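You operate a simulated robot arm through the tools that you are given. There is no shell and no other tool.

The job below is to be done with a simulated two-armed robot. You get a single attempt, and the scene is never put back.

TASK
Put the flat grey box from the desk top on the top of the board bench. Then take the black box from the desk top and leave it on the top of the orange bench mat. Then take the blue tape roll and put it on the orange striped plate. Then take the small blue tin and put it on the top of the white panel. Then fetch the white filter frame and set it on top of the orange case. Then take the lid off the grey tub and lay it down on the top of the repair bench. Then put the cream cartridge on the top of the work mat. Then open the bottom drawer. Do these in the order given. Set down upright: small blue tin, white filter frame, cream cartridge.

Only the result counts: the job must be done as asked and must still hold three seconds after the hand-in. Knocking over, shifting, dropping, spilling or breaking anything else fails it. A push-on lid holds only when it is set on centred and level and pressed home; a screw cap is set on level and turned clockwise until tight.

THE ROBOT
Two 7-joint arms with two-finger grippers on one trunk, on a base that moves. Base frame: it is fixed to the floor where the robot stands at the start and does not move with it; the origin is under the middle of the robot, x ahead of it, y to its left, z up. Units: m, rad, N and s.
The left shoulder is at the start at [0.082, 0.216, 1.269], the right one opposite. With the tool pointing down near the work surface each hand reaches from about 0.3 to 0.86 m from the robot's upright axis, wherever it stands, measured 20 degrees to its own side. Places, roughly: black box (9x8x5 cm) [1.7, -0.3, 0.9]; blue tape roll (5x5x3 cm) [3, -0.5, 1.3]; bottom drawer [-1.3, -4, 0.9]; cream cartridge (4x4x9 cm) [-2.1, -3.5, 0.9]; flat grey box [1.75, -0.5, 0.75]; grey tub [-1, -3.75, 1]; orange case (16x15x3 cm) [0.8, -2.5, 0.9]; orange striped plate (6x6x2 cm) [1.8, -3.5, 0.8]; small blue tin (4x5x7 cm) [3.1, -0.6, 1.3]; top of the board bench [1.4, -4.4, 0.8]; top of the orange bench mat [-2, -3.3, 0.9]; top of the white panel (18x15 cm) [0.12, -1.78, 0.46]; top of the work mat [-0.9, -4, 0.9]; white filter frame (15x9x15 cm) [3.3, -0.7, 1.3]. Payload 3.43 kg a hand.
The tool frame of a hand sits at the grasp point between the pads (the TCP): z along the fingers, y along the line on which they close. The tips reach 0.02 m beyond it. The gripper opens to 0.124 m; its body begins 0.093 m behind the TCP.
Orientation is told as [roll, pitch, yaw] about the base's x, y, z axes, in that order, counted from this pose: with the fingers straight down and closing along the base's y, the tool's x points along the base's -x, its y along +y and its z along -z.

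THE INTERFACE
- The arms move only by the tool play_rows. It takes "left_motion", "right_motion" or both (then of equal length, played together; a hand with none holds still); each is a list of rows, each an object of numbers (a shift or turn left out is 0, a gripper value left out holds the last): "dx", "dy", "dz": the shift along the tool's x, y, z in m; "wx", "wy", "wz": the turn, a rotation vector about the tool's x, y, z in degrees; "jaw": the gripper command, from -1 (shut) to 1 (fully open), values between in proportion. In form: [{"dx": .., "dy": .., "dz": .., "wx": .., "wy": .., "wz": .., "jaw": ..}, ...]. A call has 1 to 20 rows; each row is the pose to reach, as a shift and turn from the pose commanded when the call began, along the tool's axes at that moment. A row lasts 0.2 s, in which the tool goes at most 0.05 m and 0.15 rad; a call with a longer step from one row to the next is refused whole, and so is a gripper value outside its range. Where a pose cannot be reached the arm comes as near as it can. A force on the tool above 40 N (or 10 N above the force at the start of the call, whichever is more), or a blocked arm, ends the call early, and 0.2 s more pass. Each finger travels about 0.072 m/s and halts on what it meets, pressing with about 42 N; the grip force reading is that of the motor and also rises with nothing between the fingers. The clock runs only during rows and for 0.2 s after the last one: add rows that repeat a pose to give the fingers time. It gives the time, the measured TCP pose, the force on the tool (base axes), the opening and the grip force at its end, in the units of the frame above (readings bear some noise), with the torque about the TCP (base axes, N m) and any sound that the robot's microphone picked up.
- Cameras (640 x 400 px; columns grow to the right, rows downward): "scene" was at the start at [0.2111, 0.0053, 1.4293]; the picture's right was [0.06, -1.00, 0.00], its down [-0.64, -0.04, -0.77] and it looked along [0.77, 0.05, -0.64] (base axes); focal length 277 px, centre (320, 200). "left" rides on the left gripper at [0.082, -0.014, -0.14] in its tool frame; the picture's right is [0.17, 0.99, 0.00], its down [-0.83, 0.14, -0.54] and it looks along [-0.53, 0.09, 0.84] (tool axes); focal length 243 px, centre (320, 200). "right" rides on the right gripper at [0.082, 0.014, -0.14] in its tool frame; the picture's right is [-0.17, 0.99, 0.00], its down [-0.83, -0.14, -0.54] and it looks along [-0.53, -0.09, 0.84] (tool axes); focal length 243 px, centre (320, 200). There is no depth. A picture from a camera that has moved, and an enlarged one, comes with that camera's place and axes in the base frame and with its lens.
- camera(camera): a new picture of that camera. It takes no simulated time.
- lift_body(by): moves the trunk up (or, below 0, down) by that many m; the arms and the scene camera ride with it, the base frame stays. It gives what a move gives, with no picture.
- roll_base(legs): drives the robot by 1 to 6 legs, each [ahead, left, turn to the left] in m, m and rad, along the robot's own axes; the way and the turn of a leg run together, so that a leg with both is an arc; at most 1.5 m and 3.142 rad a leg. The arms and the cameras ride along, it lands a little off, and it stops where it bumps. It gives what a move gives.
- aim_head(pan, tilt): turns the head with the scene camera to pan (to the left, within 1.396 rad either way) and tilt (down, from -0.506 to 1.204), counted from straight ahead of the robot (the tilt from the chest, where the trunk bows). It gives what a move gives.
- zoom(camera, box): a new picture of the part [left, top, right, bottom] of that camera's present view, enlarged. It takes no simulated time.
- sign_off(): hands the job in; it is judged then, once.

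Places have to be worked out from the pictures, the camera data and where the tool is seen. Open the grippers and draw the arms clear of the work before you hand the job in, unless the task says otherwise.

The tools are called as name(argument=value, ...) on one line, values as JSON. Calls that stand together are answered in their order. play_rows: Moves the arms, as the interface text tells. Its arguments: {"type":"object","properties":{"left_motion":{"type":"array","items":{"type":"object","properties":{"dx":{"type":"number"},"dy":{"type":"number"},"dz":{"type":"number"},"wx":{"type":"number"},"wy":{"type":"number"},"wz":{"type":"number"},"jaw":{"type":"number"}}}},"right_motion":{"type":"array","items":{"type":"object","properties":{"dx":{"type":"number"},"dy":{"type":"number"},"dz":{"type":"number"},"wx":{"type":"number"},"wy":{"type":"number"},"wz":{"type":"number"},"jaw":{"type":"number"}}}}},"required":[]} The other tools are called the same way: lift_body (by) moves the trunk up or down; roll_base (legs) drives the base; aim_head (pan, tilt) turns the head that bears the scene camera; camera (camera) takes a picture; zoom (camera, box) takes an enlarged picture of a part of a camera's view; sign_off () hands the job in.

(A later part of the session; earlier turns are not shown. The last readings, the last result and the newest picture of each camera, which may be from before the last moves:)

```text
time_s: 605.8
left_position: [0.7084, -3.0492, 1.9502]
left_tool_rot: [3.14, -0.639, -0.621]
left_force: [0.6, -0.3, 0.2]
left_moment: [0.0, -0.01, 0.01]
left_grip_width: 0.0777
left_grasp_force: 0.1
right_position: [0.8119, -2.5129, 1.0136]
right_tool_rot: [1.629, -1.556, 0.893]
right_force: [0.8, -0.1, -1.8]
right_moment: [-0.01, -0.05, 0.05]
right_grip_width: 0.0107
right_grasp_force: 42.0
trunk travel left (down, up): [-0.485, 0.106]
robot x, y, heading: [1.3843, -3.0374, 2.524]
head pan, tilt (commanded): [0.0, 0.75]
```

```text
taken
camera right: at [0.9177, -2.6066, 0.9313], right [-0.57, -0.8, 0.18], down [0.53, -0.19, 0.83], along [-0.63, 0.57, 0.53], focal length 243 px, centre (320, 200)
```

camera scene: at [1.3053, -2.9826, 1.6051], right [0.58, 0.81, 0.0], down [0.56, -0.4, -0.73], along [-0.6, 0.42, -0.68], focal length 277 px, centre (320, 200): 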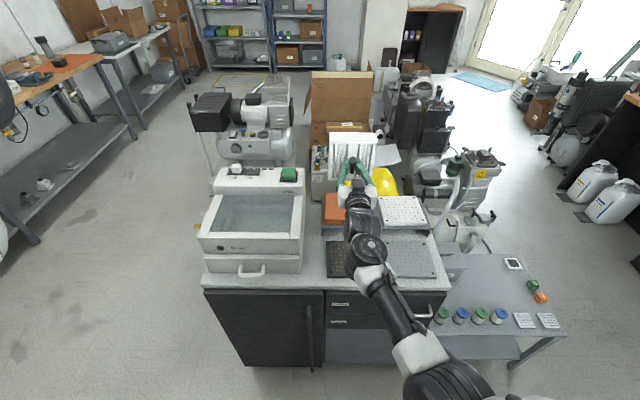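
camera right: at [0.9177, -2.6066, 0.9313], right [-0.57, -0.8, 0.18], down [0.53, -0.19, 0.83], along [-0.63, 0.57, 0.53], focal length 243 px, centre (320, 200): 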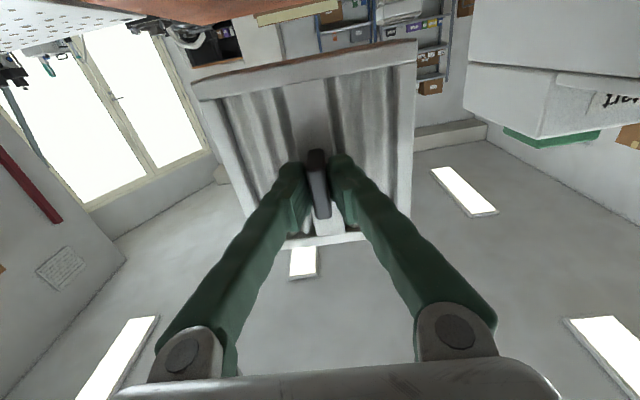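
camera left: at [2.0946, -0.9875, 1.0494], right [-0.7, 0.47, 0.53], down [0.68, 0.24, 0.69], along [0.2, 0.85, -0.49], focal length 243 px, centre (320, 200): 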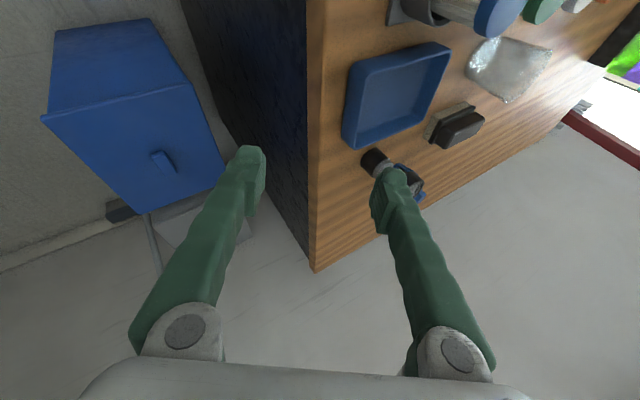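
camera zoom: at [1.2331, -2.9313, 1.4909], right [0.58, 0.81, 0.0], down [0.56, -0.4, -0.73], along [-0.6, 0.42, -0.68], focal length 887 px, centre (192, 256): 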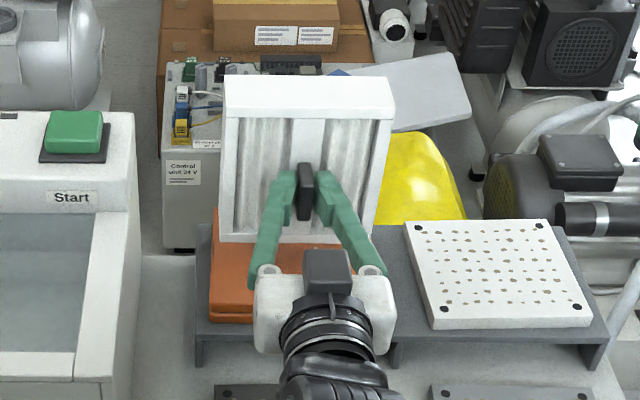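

The frame lines up with the case (about 1 cm margin each side, 3 cm front/back). I lower the arm slowly to contact.

play_rows(right_motion=[{"dx": 0.015}, {"dx": 0.03}, {"dx": 0.038}, {"dx": 0.044}, {"dx": 0.049}, {"dx": 0.054}, {"dx": 0.059}, {"dx": 0.064}])

zoom(camera="scene", box=[260, 120, 460, 245])

```text
time_s: 607.2
left_position: [0.7062, -3.0497, 1.9491]
left_tool_rot: [3.141, -0.642, -0.624]
left_force: [-0.4, 0.2, -0.5]
left_moment: [0.05, 0.06, 0.04]
left_grip_width: 0.0777
left_grasp_force: 0.1
right_position: [0.8091, -2.5144, 0.9747]
right_tool_rot: [2.625, -1.535, -0.1]
right_force: [4.0, -3.5, 16.6]
right_moment: [0.47, -0.37, -0.19]
right_grip_width: 0.0108
right_grasp_force: 41.8
trunk travel left (down, up): [-0.485, 0.106]
robot x, y, heading: [1.388, -3.0401, 2.52]
head pan, tilt (commanded): [0.0, 0.75]
stopped in row 7 (right hand): the force on the tool passed its limit at 42 N (the readings are from after the stop); the commanded pose is now the measured one
```

```text
3.20 times, centred on (360, 182) of scene
camera zoom: at [1.2331, -2.9315, 1.4905], right [0.58, 0.81, 0.0], down [0.56, -0.4, -0.73], along [-0.6, 0.42, -0.68], focal length 887 px, centre (192, 256)
```

zoom: 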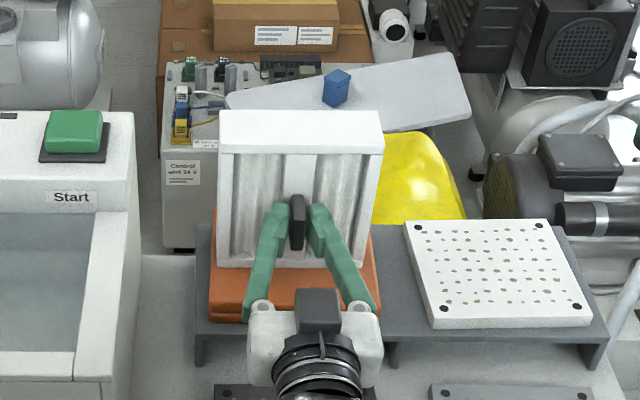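

The frame rests on the case (contact at TCP z≈0.975), and the tin is seen upright on its panel. I ease off 2 mm, level, and open slowly.

play_rows(right_motion=[{"dx": -0.002, "wy": -1.1}, {"dx": -0.002, "wy": -1.1, "jaw": -0.8}, {"dx": -0.002, "wy": -1.1, "jaw": -0.72}, {"dx": -0.002, "wy": -1.1, "jaw": -0.6}, {"dx": -0.002, "wy": -1.1, "jaw": -0.4}, {"dx": -0.002, "wy": -1.1, "jaw": -0.2}, {"dx": -0.002, "wy": -1.1, "jaw": -0.2}])

zoom(camera="scene", box=[260, 120, 460, 245])

camera(camera="right")

```text
time_s: 608.8
left_position: [0.7051, -3.0487, 1.9489]
left_tool_rot: [3.142, -0.639, -0.622]
left_force: [0.8, -0.7, -0.7]
left_moment: [-0.06, 0.01, -0.02]
left_grip_width: 0.0773
left_grasp_force: 0.0
right_position: [0.8096, -2.5132, 0.9722]
right_tool_rot: [2.735, -1.527, -0.213]
right_force: [0.0, 0.7, -0.2]
right_moment: [0.01, -0.01, 0.02]
right_grip_width: 0.0497
right_grasp_force: 0.1
trunk travel left (down, up): [-0.485, 0.106]
robot x, y, heading: [1.3848, -3.0392, 2.524]
head pan, tilt (commanded): [0.0, 0.75]
```

```text
3.20 times, centred on (360, 182) of scene
camera zoom: at [1.2329, -2.9311, 1.4907], right [0.58, 0.81, 0.0], down [0.56, -0.4, -0.73], along [-0.6, 0.42, -0.68], focal length 887 px, centre (192, 256)
```

zoom: 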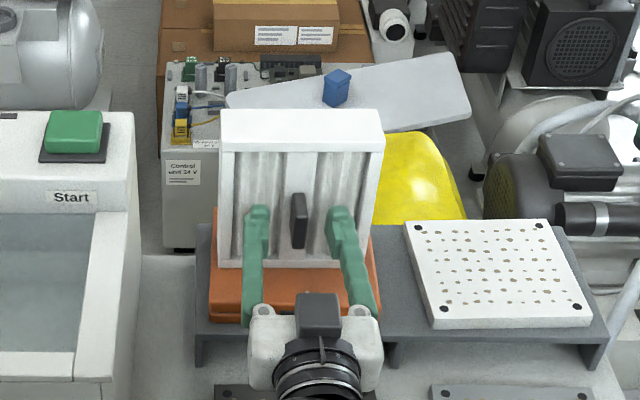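

```text
taken
camera right: at [0.9116, -2.6049, 0.8843], right [-0.56, -0.81, 0.18], down [0.56, -0.21, 0.81], along [-0.61, 0.56, 0.56], focal length 243 px, centre (320, 200)
```

right: 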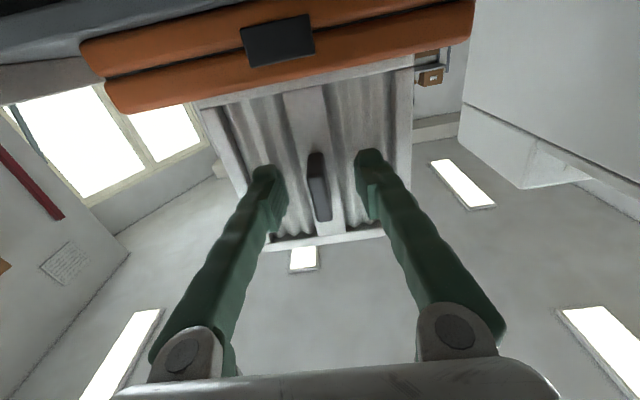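

Released and standing. I withdraw straight back and then raise.

play_rows(right_motion=[{"dz": -0.02}, {"dz": -0.05}, {"dz": -0.09}, {"dx": -0.03, "dz": -0.11}, {"dx": -0.07, "dz": -0.12}, {"dx": -0.11, "dz": -0.12}])

lift_body(by=0.1)

camera(camera="scene")

```text
time_s: 610.1
left_position: [0.7076, -3.048, 1.9502]
left_tool_rot: [3.141, -0.641, -0.622]
left_force: [-0.4, -1.1, -0.8]
left_moment: [0.04, 0.02, 0.0]
left_grip_width: 0.0776
left_grasp_force: 0.1
right_position: [0.9616, -2.4895, 1.0263]
right_tool_rot: [-2.074, -1.531, -1.838]
right_force: [-0.4, -0.1, 0.0]
right_moment: [0.0, -0.03, -0.02]
right_grip_width: 0.0492
right_grasp_force: 0.0
trunk travel left (down, up): [-0.485, 0.106]
robot x, y, heading: [1.382, -3.0419, 2.523]
head pan, tilt (commanded): [0.0, 0.75]
stopped in row 6 (right hand): the arm was blocked; the commanded pose is now the measured one
```

```text
time_s: 611.5
left_position: [0.704, -3.0458, 2.0464]
left_tool_rot: [3.143, -0.647, -0.623]
left_force: [0.1, 0.5, 0.1]
left_moment: [0.06, 0.05, -0.02]
left_grip_width: 0.0775
left_grasp_force: 0.1
right_position: [0.9604, -2.4929, 1.1241]
right_tool_rot: [-2.034, -1.536, -1.875]
right_force: [0.2, 0.3, -1.0]
right_moment: [0.05, 0.05, 0.0]
right_grip_width: 0.0496
right_grasp_force: 0.0
trunk travel left (down, up): [-0.585, 0.006]
robot x, y, heading: [1.3879, -3.0401, 2.522]
head pan, tilt (commanded): [0.0, 0.75]
```

```text
taken
camera scene: at [1.3044, -2.982, 1.6048], right [0.58, 0.81, 0.0], down [0.56, -0.4, -0.73], along [-0.6, 0.42, -0.68], focal length 277 px, centre (320, 200)
```

scene: 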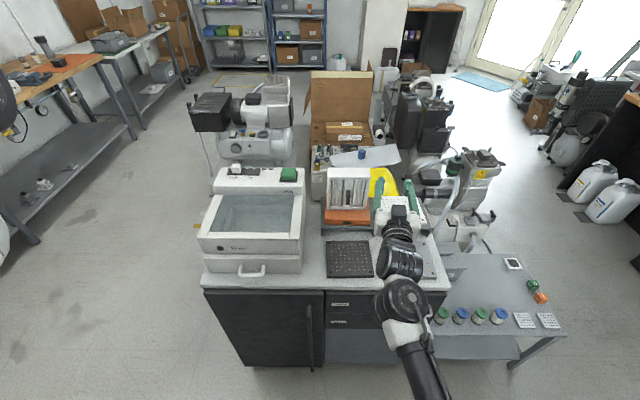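

The arm jumped sideways near its fold limit. I check closely that the frame and plate weren't touched.

zoom(camera="scene", box=[280, 140, 440, 240])

camera(camera="right")

```text
4.00 times, centred on (360, 190) of scene
camera zoom: at [1.3044, -2.982, 1.6048], right [0.58, 0.81, 0.0], down [0.56, -0.4, -0.73], along [-0.6, 0.42, -0.68], focal length 1109 px, centre (160, 240)
```

zoom: 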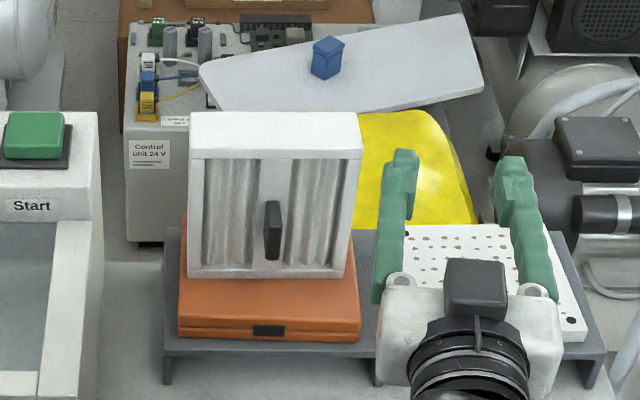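

```text
taken
camera right: at [1.0512, -2.5974, 1.04], right [-0.69, -0.71, 0.14], down [0.48, -0.3, 0.83], along [-0.55, 0.63, 0.55], focal length 243 px, centre (320, 200)
```

right: 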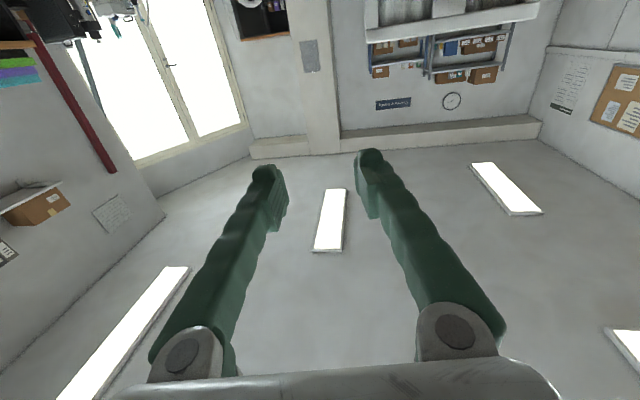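

Frame and tin are both fine. I rotate the right tool back to pointing straight down (home-like posture), raising slightly.

play_rows(right_motion=[{"dx": -0.02, "wx": -0.59, "wy": 7.98, "wz": -0.61}, {"dx": -0.04, "wx": -1.18, "wy": 15.96, "wz": -1.22}, {"dx": -0.05, "wx": -1.77, "wy": 23.9, "wz": -1.83}, {"dx": -0.05, "wx": -2.36, "wy": 31.9, "wz": -2.44}, {"dx": -0.05, "wx": -2.95, "wy": 39.9, "wz": -3.05}, {"dx": -0.05, "wx": -3.54, "wy": 47.9, "wz": -3.66}, {"dx": -0.05, "wx": -4.13, "wy": 55.9, "wz": -4.27}, {"dx": -0.05, "wx": -4.72, "wy": 63.9, "wz": -4.88}, {"dx": -0.05, "wx": -5.3, "wy": 71.8, "wz": -5.5}, {"dx": -0.05, "wx": -5.9, "wy": 79.8, "wz": -6.1}, {"dx": -0.05, "wx": -6.5, "wy": 87.8, "wz": -6.7}, {"dx": -0.05, "wx": -6.5, "wy": 87.8, "wz": -6.7}])

camera(camera="scene")

```text
time_s: 613.9
left_position: [0.7069, -3.0427, 2.0486]
left_tool_rot: [3.134, -0.642, -0.621]
left_force: [-0.1, 0.5, -1.0]
left_moment: [0.05, 0.1, 0.0]
left_grip_width: 0.0775
left_grasp_force: 0.0
right_position: [0.9267, -2.4836, 1.1497]
right_tool_rot: [0.199, -0.133, 2.41]
right_force: [-19.1, 2.6, -21.0]
right_moment: [0.78, -1.19, -0.91]
right_grip_width: 0.0496
right_grasp_force: 0.1
right hand out of reach, approached as far as the arm can: row 6, 7, 8, 9, 10, 11, 12
trunk travel left (down, up): [-0.585, 0.006]
robot x, y, heading: [1.39, -3.0392, 2.523]
head pan, tilt (commanded): [0.0, 0.75]
stopped in row 12 (right hand): the force on the tool passed its limit at 209 N (the readings are from after the stop); the commanded pose is now the measured one
```

```text
taken
camera scene: at [1.3051, -2.9808, 1.6051], right [0.58, 0.81, 0.0], down [0.56, -0.4, -0.73], along [-0.6, 0.42, -0.68], focal length 277 px, centre (320, 200)
```

scene: 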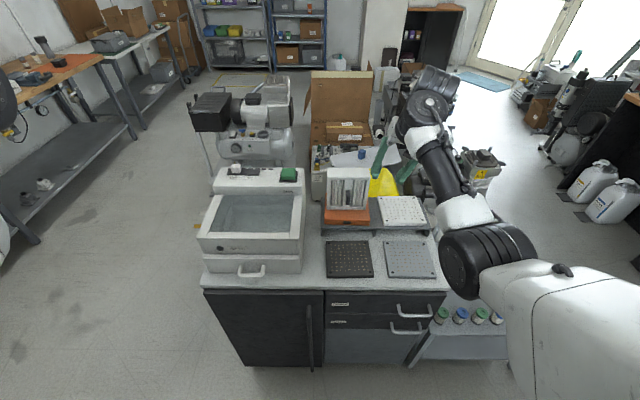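

A large force spike occurred. I immediately check all nearby objects.

zoom(camera="scene", box=[290, 90, 490, 215])

camera(camera="right")

```text
3.20 times, centred on (390, 152) of scene
camera zoom: at [1.3051, -2.9808, 1.6051], right [0.58, 0.81, 0.0], down [0.56, -0.4, -0.73], along [-0.6, 0.42, -0.68], focal length 887 px, centre (96, 352)
```

zoom: 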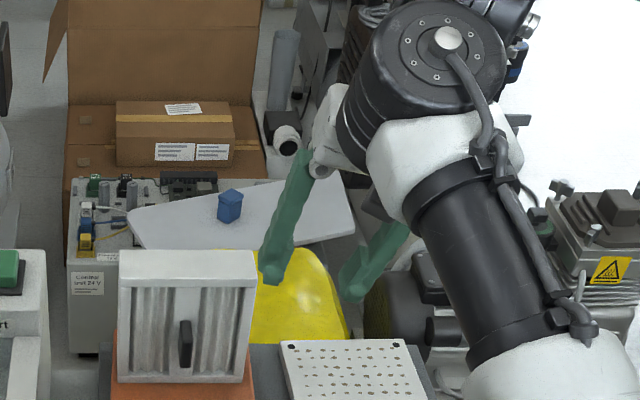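

```text
taken
camera right: at [1.0112, -2.5399, 1.2774], right [-0.75, -0.63, 0.21], down [-0.4, 0.69, 0.61], along [-0.53, 0.37, -0.77], focal length 243 px, centre (320, 200)
```

right: 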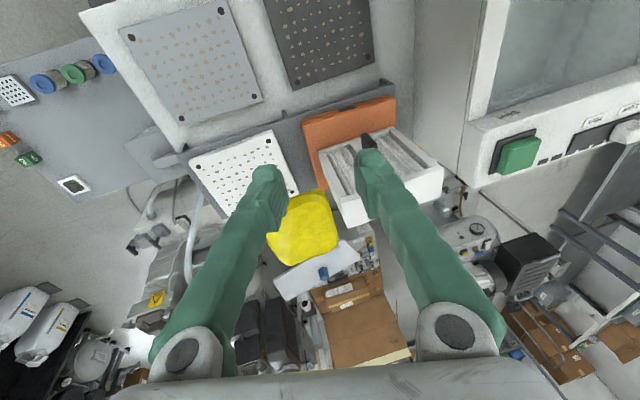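

Nothing was displaced (frame, panel and tin are unchanged); it seems a self-contact of the arm. I take a small upward step to relieve it and read the force.

play_rows(right_motion=[{"dz": -0.01}, {"dz": -0.02}])

```text
time_s: 614.2
left_position: [0.7065, -3.0481, 2.0486]
left_tool_rot: [3.139, -0.644, -0.62]
left_force: [-0.6, -0.4, 0.6]
left_moment: [-0.02, -0.01, 0.0]
left_grip_width: 0.0774
left_grasp_force: 0.1
right_position: [0.9264, -2.4864, 1.1525]
right_tool_rot: [0.193, -0.137, 2.414]
right_force: [-9.4, 2.2, -17.6]
right_moment: [0.7, 0.08, -0.36]
right_grip_width: 0.0497
right_grasp_force: 0.1
trunk travel left (down, up): [-0.585, 0.006]
robot x, y, heading: [1.3855, -3.0437, 2.516]
head pan, tilt (commanded): [0.0, 0.75]
stopped in row 1 (right hand): the force on the tool passed its limit at 59 N (the readings are from after the stop); the commanded pose is now the measured one
```

The right arm has also dropped its elbow, so "tool down" folds the hand against the forearm. I turn right to face along the free aisle where I can stretch and re-pose it.

roll_base(legs=[[0, 0, -1.571]])

aim_head(pan=-0.35, tilt=0.6)

camera(camera="scene")

```text
time_s: 619.1
left_position: [1.2905, -2.3673, 2.0497]
left_tool_rot: [3.138, -0.645, -2.06]
left_force: [1.0, 0.1, 0.7]
left_moment: [-0.04, 0.0, -0.01]
left_grip_width: 0.0774
left_grasp_force: 0.0
right_position: [1.8752, -2.5134, 1.1522]
right_tool_rot: [0.193, -0.139, 0.974]
right_force: [0.8, 6.1, -10.7]
right_moment: [0.17, -0.42, -0.19]
right_grip_width: 0.0498
right_grasp_force: 0.1
trunk travel left (down, up): [-0.585, 0.006]
robot x, y, heading: [1.3821, -3.0435, 1.083]
head pan, tilt (commanded): [0.0, 0.75]
stopped in leg 1: the force on the tool passed its limit at 40 N (the readings are from after the stop); the commanded pose is now the measured one
```

```text
time_s: 619.9
left_position: [1.291, -2.3676, 2.0482]
left_tool_rot: [3.138, -0.644, -2.06]
left_force: [0.4, -0.5, 0.3]
left_moment: [-0.03, -0.01, 0.02]
left_grip_width: 0.0776
left_grasp_force: 0.1
right_position: [1.8751, -2.5126, 1.1525]
right_tool_rot: [0.194, -0.138, 0.975]
right_force: [-0.6, 7.5, -16.9]
right_moment: [0.41, -0.8, -0.35]
right_grip_width: 0.0498
right_grasp_force: 0.0
trunk travel left (down, up): [-0.585, 0.006]
robot x, y, heading: [1.3846, -3.0416, 1.08]
head pan, tilt (commanded): [-0.351, 0.6]
```

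```text
taken
camera scene: at [1.4574, -2.9672, 1.6179], right [0.67, -0.74, 0.0], down [-0.42, -0.38, -0.82], along [0.61, 0.55, -0.57], focal length 277 px, centre (320, 200)
```

scene: 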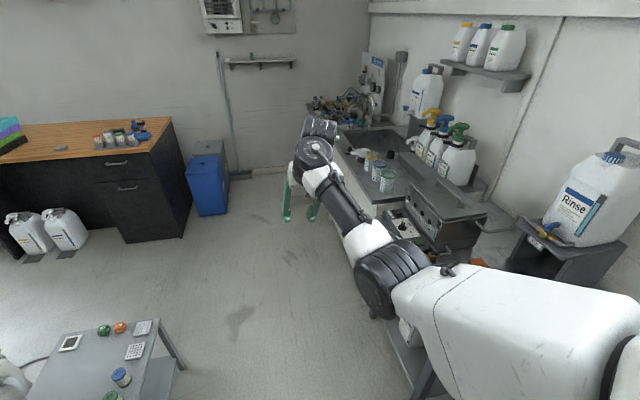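

The hand is now over the free aisle. I tilt the tool forward to relieve the self-contact while stretching the arm out.

play_rows(right_motion=[{"dx": -0.01, "dz": 0.0, "wy": -7}, {"dx": -0.03, "dz": 0.003, "wy": -14}, {"dx": -0.05, "dz": 0.006, "wy": -21}, {"dx": -0.07, "dz": 0.009, "wy": -28}, {"dx": -0.09, "dz": 0.012, "wy": -35}, {"dx": -0.12, "dz": 0.016, "wy": -42}, {"dx": -0.12, "dz": 0.016, "wy": -42}])

camera(camera="scene")

```text
time_s: 621.5
left_position: [1.2911, -2.367, 2.0501]
left_tool_rot: [3.138, -0.645, -2.06]
left_force: [-0.2, 0.2, -0.1]
left_moment: [-0.01, -0.02, -0.01]
left_grip_width: 0.0773
left_grasp_force: 0.1
right_position: [1.9398, -2.4127, 1.1545]
right_tool_rot: [0.295, -0.854, 0.776]
right_force: [-0.9, 0.1, 0.3]
right_moment: [0.01, 0.01, -0.02]
right_grip_width: 0.0498
right_grasp_force: 0.1
trunk travel left (down, up): [-0.585, 0.006]
robot x, y, heading: [1.3864, -3.0422, 1.081]
head pan, tilt (commanded): [-0.351, 0.6]
```

```text
taken
camera scene: at [1.4572, -2.9674, 1.618], right [0.67, -0.74, 0.0], down [-0.42, -0.38, -0.83], along [0.61, 0.55, -0.56], focal length 277 px, centre (320, 200)
```

scene: 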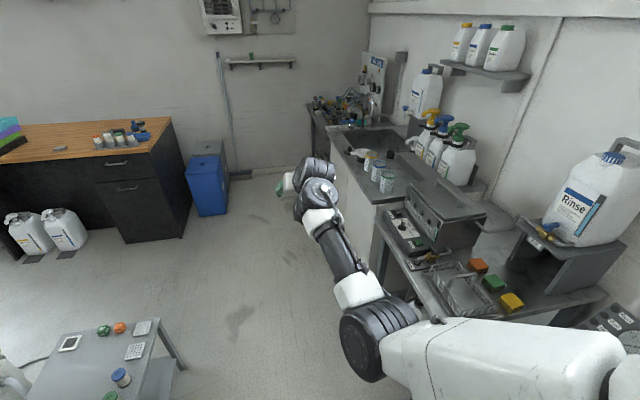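

Relieved and stretched. I now rotate the tool to roll 0 / pitch -0.5 with a slight outward, downward shift (the same manoeuvre that worked on the left arm).

play_rows(right_motion=[{"dx": 0.012, "dy": -0.0195, "dz": 0.0116, "wx": 1.1, "wy": 4.4, "wz": -2.1}, {"dx": 0.0238, "dy": -0.039, "dz": 0.0232, "wx": 2.2, "wy": 8.8, "wz": -4.2}, {"dx": 0.0358, "dy": -0.0584, "dz": 0.0348, "wx": 3.4, "wy": 13.1, "wz": -6.4}, {"dx": 0.0477, "dy": -0.078, "dz": 0.0464, "wx": 4.5, "wy": 17.5, "wz": -8.5}, {"dx": 0.0596, "dy": -0.0974, "dz": 0.058, "wx": 5.6, "wy": 21.9, "wz": -10.6}, {"dx": 0.0596, "dy": -0.0974, "dz": 0.058, "wx": 5.6, "wy": 21.9, "wz": -10.6}])

camera(camera="scene")

```text
time_s: 622.9
left_position: [1.2901, -2.3686, 2.048]
left_tool_rot: [3.138, -0.642, -2.061]
left_force: [-0.6, 0.4, 0.1]
left_moment: [-0.01, 0.02, 0.01]
left_grip_width: 0.0776
left_grasp_force: 0.2
right_position: [2.0094, -2.4509, 1.0554]
right_tool_rot: [0.0, -0.497, 1.082]
right_force: [0.0, -0.5, -0.7]
right_moment: [0.01, -0.02, 0.01]
right_grip_width: 0.0496
right_grasp_force: 0.1
trunk travel left (down, up): [-0.585, 0.006]
robot x, y, heading: [1.3848, -3.0385, 1.082]
head pan, tilt (commanded): [-0.351, 0.6]
```

```text
taken
camera scene: at [1.4566, -2.9674, 1.618], right [0.67, -0.74, 0.0], down [-0.42, -0.38, -0.83], along [0.61, 0.55, -0.56], focal length 277 px, centre (320, 200)
```

scene: 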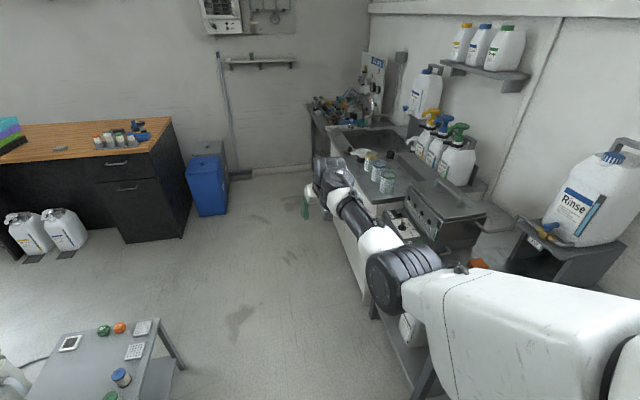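

The posture follows nicely. Now I bring the tool to vertical while retracting slightly.

play_rows(right_motion=[{"dx": 0.0227, "dz": -0.0043, "wy": 5.7}, {"dx": 0.0454, "dz": -0.0087, "wy": 11.4}, {"dx": 0.068, "dz": -0.013, "wy": 17.1}, {"dx": 0.0907, "dz": -0.0174, "wy": 22.8}, {"dx": 0.1134, "dz": -0.0217, "wy": 28.5}, {"dx": 0.1134, "dz": -0.0217, "wy": 28.5}])

camera(camera="scene")

```text
time_s: 624.3
left_position: [1.2903, -2.3676, 2.0494]
left_tool_rot: [3.138, -0.644, -2.061]
left_force: [0.6, 0.4, -0.6]
left_moment: [0.07, 0.06, 0.03]
left_grip_width: 0.0773
left_grasp_force: 0.1
right_position: [1.9583, -2.5483, 1.0185]
right_tool_rot: [0.001, -0.001, 1.083]
right_force: [0.2, 0.3, 0.4]
right_moment: [0.02, 0.03, 0.0]
right_grip_width: 0.0499
right_grasp_force: 0.0
trunk travel left (down, up): [-0.585, 0.006]
robot x, y, heading: [1.3818, -3.0384, 1.082]
head pan, tilt (commanded): [-0.351, 0.6]
```

```text
taken
camera scene: at [1.4571, -2.9672, 1.6179], right [0.67, -0.74, 0.0], down [-0.42, -0.38, -0.83], along [0.61, 0.55, -0.56], focal length 277 px, centre (320, 200)
```

scene: 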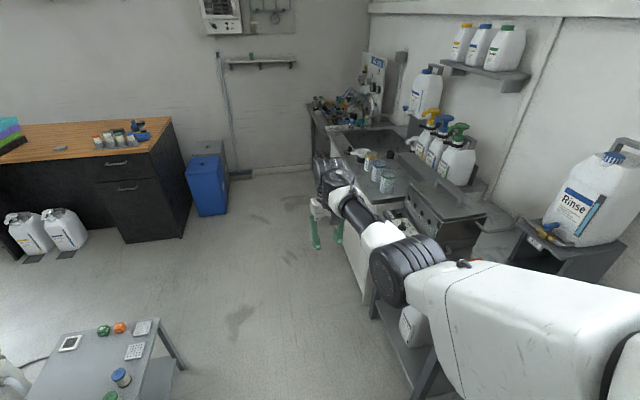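

Tool is vertical again with no contact. I retract in small steps to check the elbow stays out.

play_rows(right_motion=[{"dx": 0.02}, {"dx": 0.04}, {"dx": 0.06}, {"dx": 0.08}, {"dx": 0.1}])

camera(camera="scene")

```text
time_s: 625.5
left_position: [1.2909, -2.3684, 2.0485]
left_tool_rot: [3.138, -0.642, -2.062]
left_force: [-0.3, 0.5, -1.0]
left_moment: [-0.02, 0.01, 0.0]
left_grip_width: 0.0777
left_grasp_force: 0.1
right_position: [1.9153, -2.6293, 1.0173]
right_tool_rot: [-0.001, -0.012, 1.084]
right_force: [2.9, 6.0, -18.2]
right_moment: [0.34, -0.31, -0.05]
right_grip_width: 0.0496
right_grasp_force: 0.0
trunk travel left (down, up): [-0.585, 0.006]
robot x, y, heading: [1.3881, -3.0354, 1.084]
head pan, tilt (commanded): [-0.351, 0.6]
stopped in row 5 (right hand): the force on the tool passed its limit at 77 N (the readings are from after the stop); the commanded pose is now the measured one
```

```text
taken
camera scene: at [1.4569, -2.9681, 1.618], right [0.67, -0.74, 0.0], down [-0.42, -0.38, -0.83], along [0.61, 0.55, -0.56], focal length 277 px, centre (320, 200)
```

scene: 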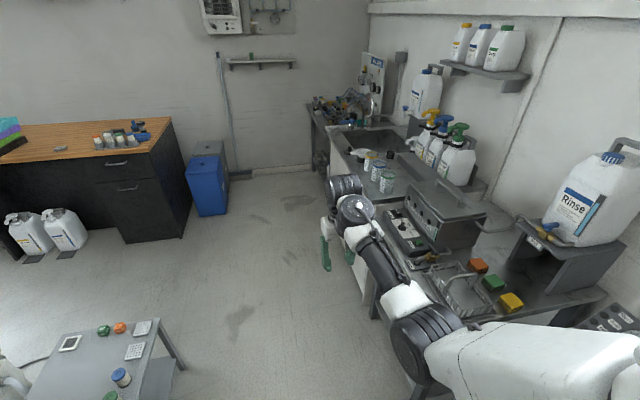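

The elbow is still low, so vertical tool works only when the arm is nearly stretched (≥0.66 m ahead). That's workable: I extend back to 0.7 m and will simply stand farther from targets.

play_rows(right_motion=[{"dx": -0.03}, {"dx": -0.06}, {"dx": -0.09}, {"dx": -0.1, "dz": -0.03}, {"dx": -0.1, "dz": -0.06}])

```text
time_s: 626.7
left_position: [1.2905, -2.3687, 2.0482]
left_tool_rot: [3.138, -0.644, -2.059]
left_force: [0.6, 0.0, 0.5]
left_moment: [0.01, 0.0, 0.01]
left_grip_width: 0.0775
left_grasp_force: 0.1
right_position: [1.9615, -2.5411, 1.0784]
right_tool_rot: [-0.001, -0.011, 1.084]
right_force: [0.4, 0.4, 0.3]
right_moment: [0.01, 0.01, -0.02]
right_grip_width: 0.0497
right_grasp_force: 0.0
trunk travel left (down, up): [-0.585, 0.006]
robot x, y, heading: [1.3886, -3.0409, 1.087]
head pan, tilt (commanded): [-0.351, 0.6]
```

I back down the aisle, turn, and drive along the wooden bench to the tub and drawers area.

roll_base(legs=[[0, 0, -0.118], [-1.1, 0, 0], [0, 0, 1.571], [1.38, 0, 0], [0, 0, 1.571]])

aim_head(pan=-0.1, tilt=0.6)

camera(camera="scene")

camera(camera="right")

```text
time_s: 653.1
left_position: [-0.3635, -3.8793, 2.0482]
left_tool_rot: [3.138, -0.645, 1.008]
left_force: [-0.6, 1.0, 0.1]
left_moment: [-0.03, 0.0, 0.03]
left_grip_width: 0.0778
left_grasp_force: 0.0
right_position: [-1.0205, -3.6585, 1.0764]
right_tool_rot: [0.001, -0.01, -2.131]
right_force: [0.0, 0.4, -0.4]
right_moment: [0.05, -0.01, 0.0]
right_grip_width: 0.0495
right_grasp_force: 0.1
trunk travel left (down, up): [-0.585, 0.006]
robot x, y, heading: [-0.4049, -3.2031, -2.134]
head pan, tilt (commanded): [-0.351, 0.6]
```

```text
time_s: 653.9
left_position: [-0.362, -3.8801, 2.0484]
left_tool_rot: [3.139, -0.642, 1.009]
left_force: [0.4, 1.4, 0.1]
left_moment: [-0.02, 0.0, -0.02]
left_grip_width: 0.0774
left_grasp_force: 0.1
right_position: [-1.0194, -3.6583, 1.0771]
right_tool_rot: [-0.001, -0.01, -2.131]
right_force: [0.5, 0.2, 0.0]
right_moment: [-0.01, -0.02, 0.01]
right_grip_width: 0.0498
right_grasp_force: 0.0
trunk travel left (down, up): [-0.585, 0.006]
robot x, y, heading: [-0.4065, -3.2007, -2.132]
head pan, tilt (commanded): [-0.099, 0.6]
```

```text
taken
camera scene: at [-0.4696, -3.2852, 1.6179], right [-0.79, 0.61, 0.0], down [0.35, 0.45, -0.83], along [-0.51, -0.65, -0.56], focal length 277 px, centre (320, 200)
```

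scene: 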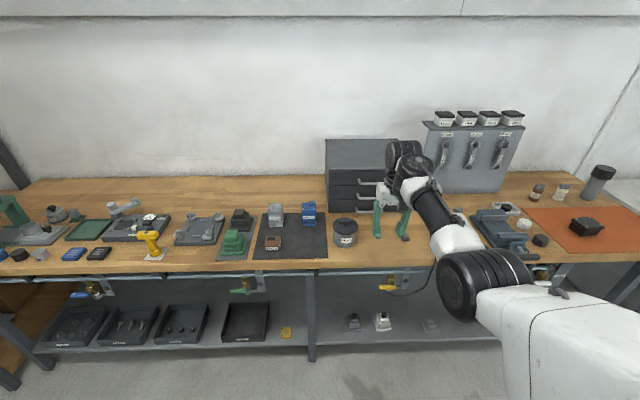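

```text
taken
camera right: at [-0.9634, -3.5945, 1.2158], right [0.75, -0.66, 0.0], down [-0.56, -0.62, 0.55], along [-0.36, -0.41, -0.84], focal length 243 px, centre (320, 200)
```

right: 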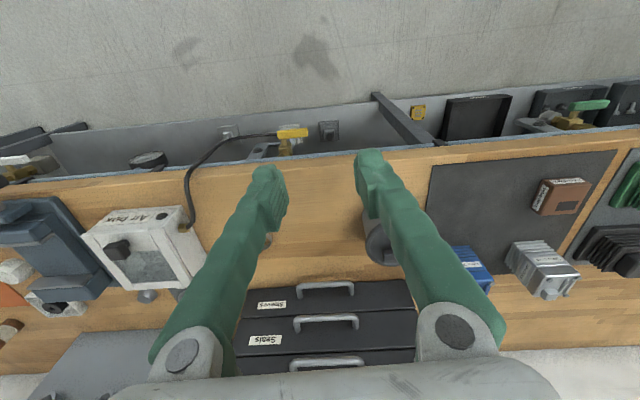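

I see the tub (grey pot with dark lid), the dark work mat, the drawer box, and the cream cartridge behind the orange mat. I zoom in.

zoom(camera="scene", box=[230, 130, 430, 255])

zoom(camera="right", box=[340, 140, 620, 315])

```text
3.20 times, centred on (330, 192) of scene
camera zoom: at [-0.4696, -3.2852, 1.6179], right [-0.79, 0.61, 0.0], down [0.35, 0.45, -0.83], along [-0.51, -0.65, -0.56], focal length 887 px, centre (288, 224)
```

zoom: 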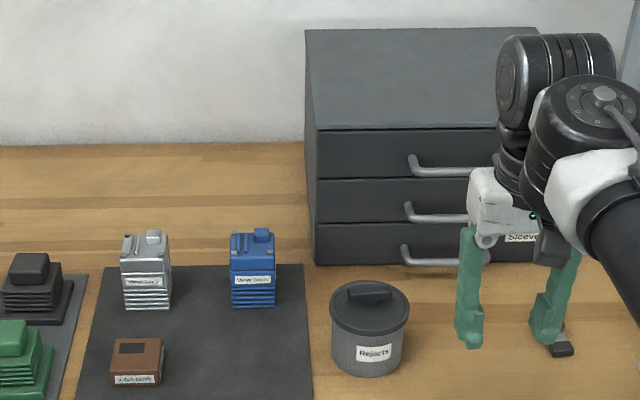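

```text
2.29 times, centred on (480, 228) of right
camera zoom: at [-0.9634, -3.5945, 1.2158], right [0.75, -0.66, 0.0], down [-0.56, -0.62, 0.55], along [-0.36, -0.41, -0.84], focal length 555 px, centre (-46, 137)
```

zoom: 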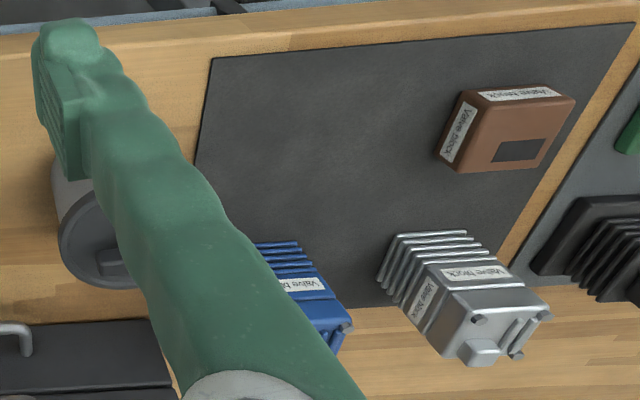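

The tub's lid (with a bar handle) is centred near (-1.067, -3.88), top z≈0.92. I square up and move 0.22 m closer so that it is ~0.7 m ahead.

roll_base(legs=[[0, 0, -0.04], [0.2, 0, 0]])

camera(camera="right")

camera(camera="scene")

```text
time_s: 656.2
left_position: [-0.5028, -4.0441, 2.0502]
left_tool_rot: [3.137, -0.643, 0.965]
left_force: [-0.2, -0.4, -0.7]
left_moment: [0.02, -0.02, 0.0]
left_grip_width: 0.0775
left_grasp_force: 0.1
right_position: [-1.1517, -3.7973, 1.0778]
right_tool_rot: [0.001, -0.011, -2.173]
right_force: [0.5, 0.4, 0.4]
right_moment: [-0.02, 0.02, 0.03]
right_grip_width: 0.0497
right_grasp_force: 0.1
trunk travel left (down, up): [-0.585, 0.006]
robot x, y, heading: [-0.5184, -3.3667, -2.17]
head pan, tilt (commanded): [-0.099, 0.6]
```

```text
taken
camera right: at [-1.0928, -3.7356, 1.2172], right [0.72, -0.69, 0.0], down [-0.58, -0.6, 0.55], along [-0.38, -0.4, -0.84], focal length 243 px, centre (320, 200)
```

right: 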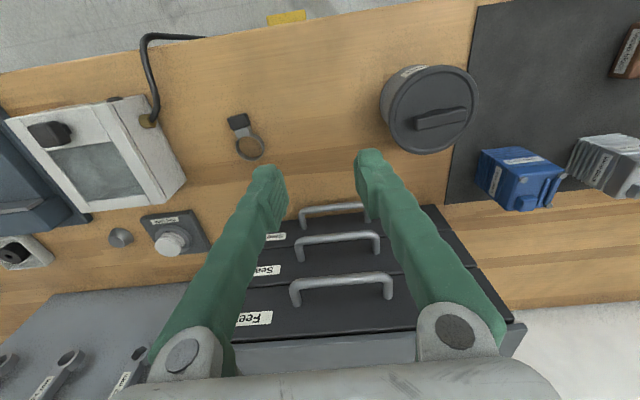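

```text
taken
camera scene: at [-0.586, -3.4467, 1.6182], right [-0.76, 0.65, 0.0], down [0.36, 0.43, -0.83], along [-0.53, -0.63, -0.56], focal length 277 px, centre (320, 200)
```

scene: 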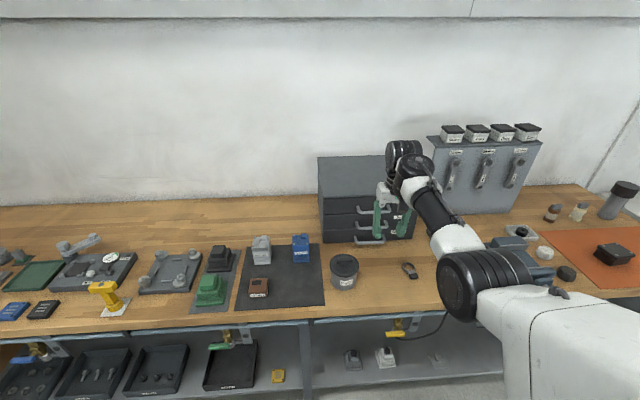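

I move the right hand left over the lid, align with the bar handle (-7.6°), open to ~8.5 cm and descend to z≈1.0.

play_rows(right_motion=[{"dy": 0.035, "dx": -0.002, "wz": -2, "jaw": 0.37}, {"dy": 0.07, "dx": -0.004, "wz": -4}, {"dy": 0.105, "dx": -0.006, "wz": -6}, {"dy": 0.137, "dx": -0.008, "wz": -7.6}, {"dy": 0.137, "dx": -0.008, "dz": 0.03, "wz": -7.6}, {"dy": 0.137, "dx": -0.008, "dz": 0.06, "wz": -7.6}, {"dy": 0.137, "dx": -0.008, "dz": 0.075, "wz": -7.6}, {"dy": 0.137, "dx": -0.008, "dz": 0.075, "wz": -7.6}])

camera(camera="right")

zoom(camera="right", box=[240, 60, 400, 185])

```text
time_s: 658.0
left_position: [-0.5045, -4.0462, 2.0486]
left_tool_rot: [3.138, -0.642, 0.967]
left_force: [0.3, 0.3, -0.2]
left_moment: [-0.03, -0.06, 0.01]
left_grip_width: 0.0774
left_grasp_force: 0.0
right_position: [-1.04, -3.878, 1.0024]
right_tool_rot: [-0.002, -0.012, -2.04]
right_force: [0.8, -0.7, 0.0]
right_moment: [-0.03, -0.02, -0.04]
right_grip_width: 0.0849
right_grasp_force: 0.1
right hand out of reach, approached as far as the arm can: row 7, 8
trunk travel left (down, up): [-0.585, 0.006]
robot x, y, heading: [-0.5222, -3.3692, -2.173]
head pan, tilt (commanded): [-0.099, 0.6]
```

```text
taken
camera right: at [-0.9898, -3.8091, 1.1419], right [0.8, -0.59, 0.0], down [-0.5, -0.67, 0.55], along [-0.33, -0.44, -0.84], focal length 243 px, centre (320, 200)
```

right: 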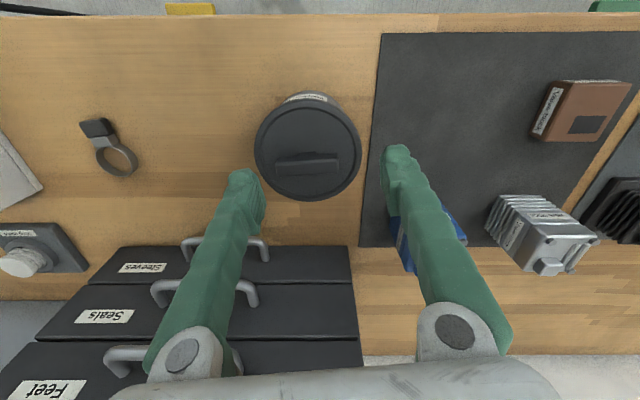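

```text
3.20 times, centred on (320, 122) of right
camera zoom: at [-0.9898, -3.8091, 1.1419], right [0.8, -0.59, 0.0], down [-0.5, -0.67, 0.55], along [-0.33, -0.44, -0.84], focal length 776 px, centre (320, 448)
```

zoom: 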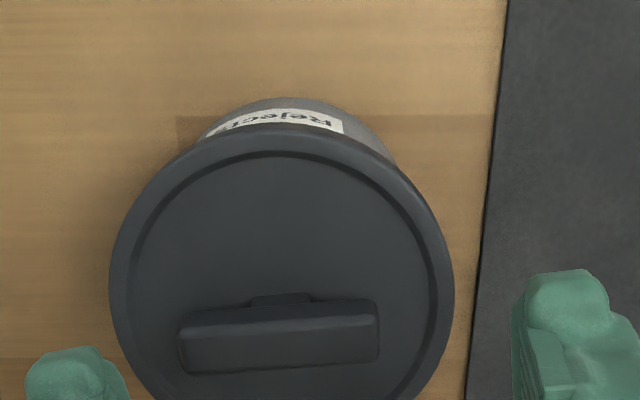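

The bar is raised on a stem (top z≈0.945), aligned with the fingers. I raise the hand a bit, lower the trunk 0.1 m for reach, and correct the small offsets.

play_rows(right_motion=[{"dx": -0.002, "dy": -0.006, "dz": -0.03}, {"dx": -0.005, "dy": -0.0125, "dz": -0.065}, {"dx": -0.005, "dy": -0.0125, "dz": -0.065}])

lift_body(by=-0.1)

zoom(camera="right", box=[220, 60, 420, 210])

```text
time_s: 658.8
left_position: [-0.5051, -4.0483, 2.0491]
left_tool_rot: [3.139, -0.644, 0.966]
left_force: [-0.1, 1.0, -0.4]
left_moment: [0.02, -0.03, -0.04]
left_grip_width: 0.0772
left_grasp_force: 0.0
right_position: [-1.0532, -3.8768, 1.0669]
right_tool_rot: [-0.002, -0.012, -2.04]
right_force: [-0.5, 0.8, -0.2]
right_moment: [-0.01, 0.0, 0.01]
right_grip_width: 0.0851
right_grasp_force: 0.0
trunk travel left (down, up): [-0.585, 0.006]
robot x, y, heading: [-0.5198, -3.3708, -2.17]
head pan, tilt (commanded): [-0.099, 0.6]
```

```text
time_s: 660.1
left_position: [-0.5042, -4.0463, 1.9493]
left_tool_rot: [3.139, -0.643, 0.965]
left_force: [-0.1, 0.6, 0.6]
left_moment: [0.05, -0.01, -0.01]
left_grip_width: 0.0775
left_grasp_force: 0.1
right_position: [-1.0548, -3.8753, 0.9698]
right_tool_rot: [-0.003, -0.012, -2.039]
right_force: [0.0, 0.4, 0.3]
right_moment: [0.02, 0.01, 0.0]
right_grip_width: 0.0847
right_grasp_force: 0.0
trunk travel left (down, up): [-0.485, 0.106]
robot x, y, heading: [-0.5237, -3.374, -2.173]
head pan, tilt (commanded): [-0.099, 0.6]
```

```text
2.67 times, centred on (320, 135) of right
camera zoom: at [-1.0035, -3.8081, 1.1081], right [0.81, -0.59, 0.0], down [-0.5, -0.67, 0.55], along [-0.33, -0.44, -0.84], focal length 647 px, centre (320, 373)
```

zoom: 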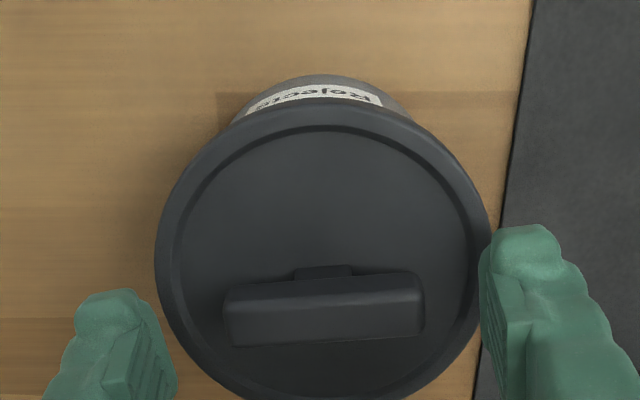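

The bar is centred. I lower to TCP z≈0.938 so the pads face the bar ends and check.

play_rows(right_motion=[{"dx": -0.002, "dz": 0.012}, {"dx": -0.002, "dz": 0.024}, {"dx": -0.002, "dz": 0.032}, {"dx": -0.002, "dz": 0.032}])

camera(camera="right")

```text
time_s: 660.7
left_position: [-0.5036, -4.043, 1.9496]
left_tool_rot: [3.139, -0.643, 0.964]
left_force: [-0.3, 0.3, -0.3]
left_moment: [-0.02, 0.07, 0.02]
left_grip_width: 0.0775
left_grasp_force: 0.1
right_position: [-1.0545, -3.8785, 0.9609]
right_tool_rot: [-0.002, -0.025, -2.038]
right_force: [10.0, 15.2, 32.3]
right_moment: [0.39, -0.67, 0.16]
right_grip_width: 0.0848
right_grasp_force: 0.2
trunk travel left (down, up): [-0.485, 0.106]
robot x, y, heading: [-0.5178, -3.369, -2.172]
head pan, tilt (commanded): [-0.099, 0.6]
stopped in row 2 (right hand): the force on the tool passed its limit at 46 N (the readings are from after the stop); the commanded pose is now the measured one
```

```text
taken
camera right: at [-1.0034, -3.8084, 1.0985], right [0.81, -0.59, 0.0], down [-0.49, -0.67, 0.56], along [-0.33, -0.45, -0.83], focal length 243 px, centre (320, 200)
```

right: 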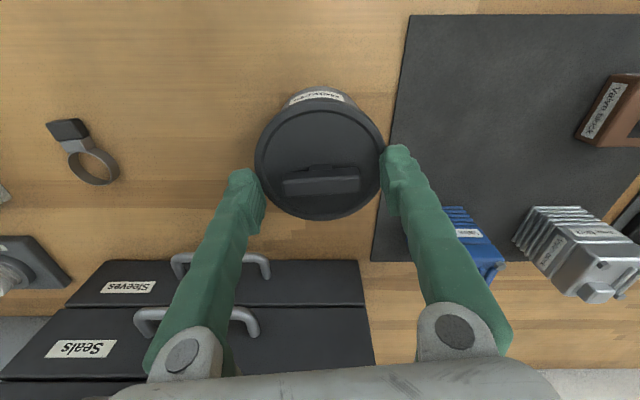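

The tips touched the lid surface at TCP z≈0.961, so the lid plate is at ~0.94 and the bar right at pad height. I lift 3 mm, shift 8 mm toward the robot to centre on the bar, and close.

play_rows(right_motion=[{"dx": 0.0, "dz": -0.004}, {"dx": 0.008, "dz": -0.004}, {"dx": 0.008, "dz": -0.003, "jaw": 0.1}, {"dx": 0.008, "dz": -0.003, "jaw": -0.1}, {"dx": 0.008, "dz": -0.003, "jaw": -0.3}, {"dx": 0.008, "dz": -0.003, "jaw": -0.3}])

camera(camera="right")

zoom(camera="right", box=[240, 100, 400, 225])

```text
time_s: 662.1
left_position: [-0.5014, -4.0451, 1.9493]
left_tool_rot: [3.14, -0.643, 0.963]
left_force: [-0.8, 0.0, -0.2]
left_moment: [0.02, -0.02, -0.03]
left_grip_width: 0.0776
left_grasp_force: 0.1
right_position: [-1.0508, -3.8736, 0.9619]
right_tool_rot: [-0.003, -0.027, -2.04]
right_force: [4.4, -8.8, 32.3]
right_moment: [-0.12, -0.31, -0.19]
right_grip_width: 0.0504
right_grasp_force: 42.3
trunk travel left (down, up): [-0.485, 0.106]
robot x, y, heading: [-0.5208, -3.3694, -2.177]
head pan, tilt (commanded): [-0.099, 0.6]
```

```text
taken
camera right: at [-0.9991, -3.8028, 1.0984], right [0.81, -0.59, 0.0], down [-0.49, -0.67, 0.56], along [-0.33, -0.45, -0.83], focal length 243 px, centre (320, 200)
```

right: 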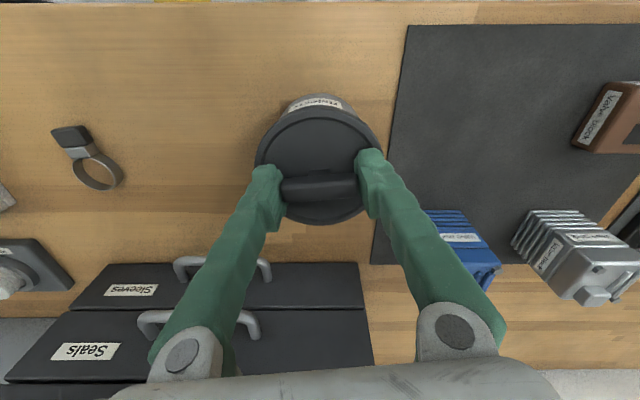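

```text
3.20 times, centred on (320, 162) of right
camera zoom: at [-0.9991, -3.8028, 1.0984], right [0.81, -0.59, 0.0], down [-0.49, -0.67, 0.56], along [-0.33, -0.45, -0.83], focal length 776 px, centre (320, 320)
```

zoom: 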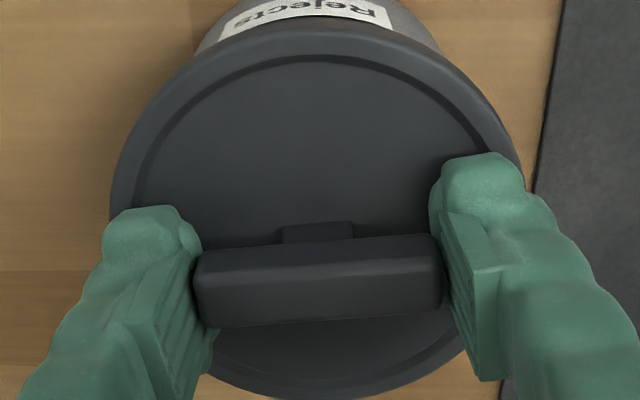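

Bar gripped (5.0 cm, 42 N). I pull straight up in small steps.

play_rows(right_motion=[{"dz": -0.006}, {"dz": -0.012}, {"dz": -0.02}, {"dz": -0.03}, {"dz": -0.04}, {"dz": -0.04}])

camera(camera="right")

zoom(camera="scene", box=[280, 180, 440, 305])

```text
time_s: 663.2
left_position: [-0.505, -4.0479, 1.9487]
left_tool_rot: [3.138, -0.644, 0.963]
left_force: [0.1, 0.2, -0.9]
left_moment: [0.02, 0.0, -0.03]
left_grip_width: 0.0775
left_grasp_force: 0.0
right_position: [-1.0521, -3.8737, 0.986]
right_tool_rot: [-0.002, -0.026, -2.039]
right_force: [-0.4, -9.4, -16.3]
right_moment: [0.0, 0.63, -0.32]
right_grip_width: 0.05
right_grasp_force: 41.9
trunk travel left (down, up): [-0.485, 0.106]
robot x, y, heading: [-0.5229, -3.3708, -2.173]
head pan, tilt (commanded): [-0.099, 0.6]
heard: snap
stopped in row 5 (right hand): the force on the tool passed its limit at 61 N (the readings are from after the stop); the commanded pose is now the measured one
```

```text
taken
camera right: at [-1.0017, -3.8022, 1.1229], right [0.8, -0.59, 0.0], down [-0.49, -0.66, 0.56], along [-0.33, -0.45, -0.83], focal length 243 px, centre (320, 200)
```

right: 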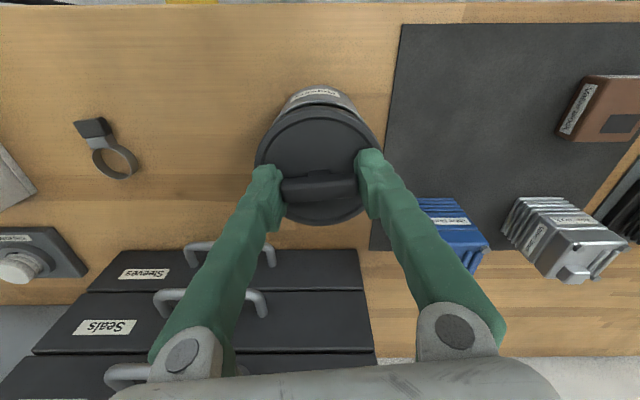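

```text
3.20 times, centred on (360, 242) of scene
camera zoom: at [-0.6379, -3.5217, 1.5035], right [-0.76, 0.65, 0.0], down [0.37, 0.43, -0.82], along [-0.53, -0.63, -0.57], focal length 887 px, centre (192, 64)
```

zoom: 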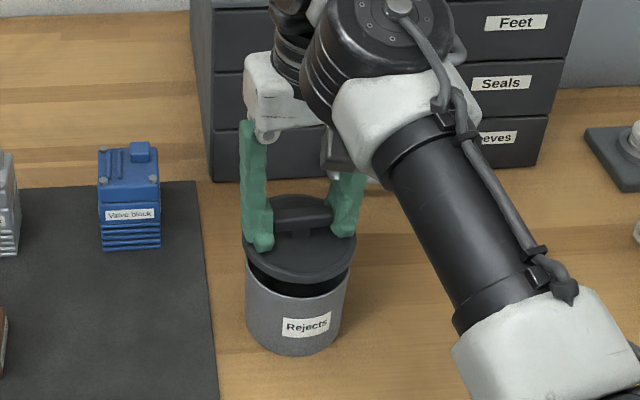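

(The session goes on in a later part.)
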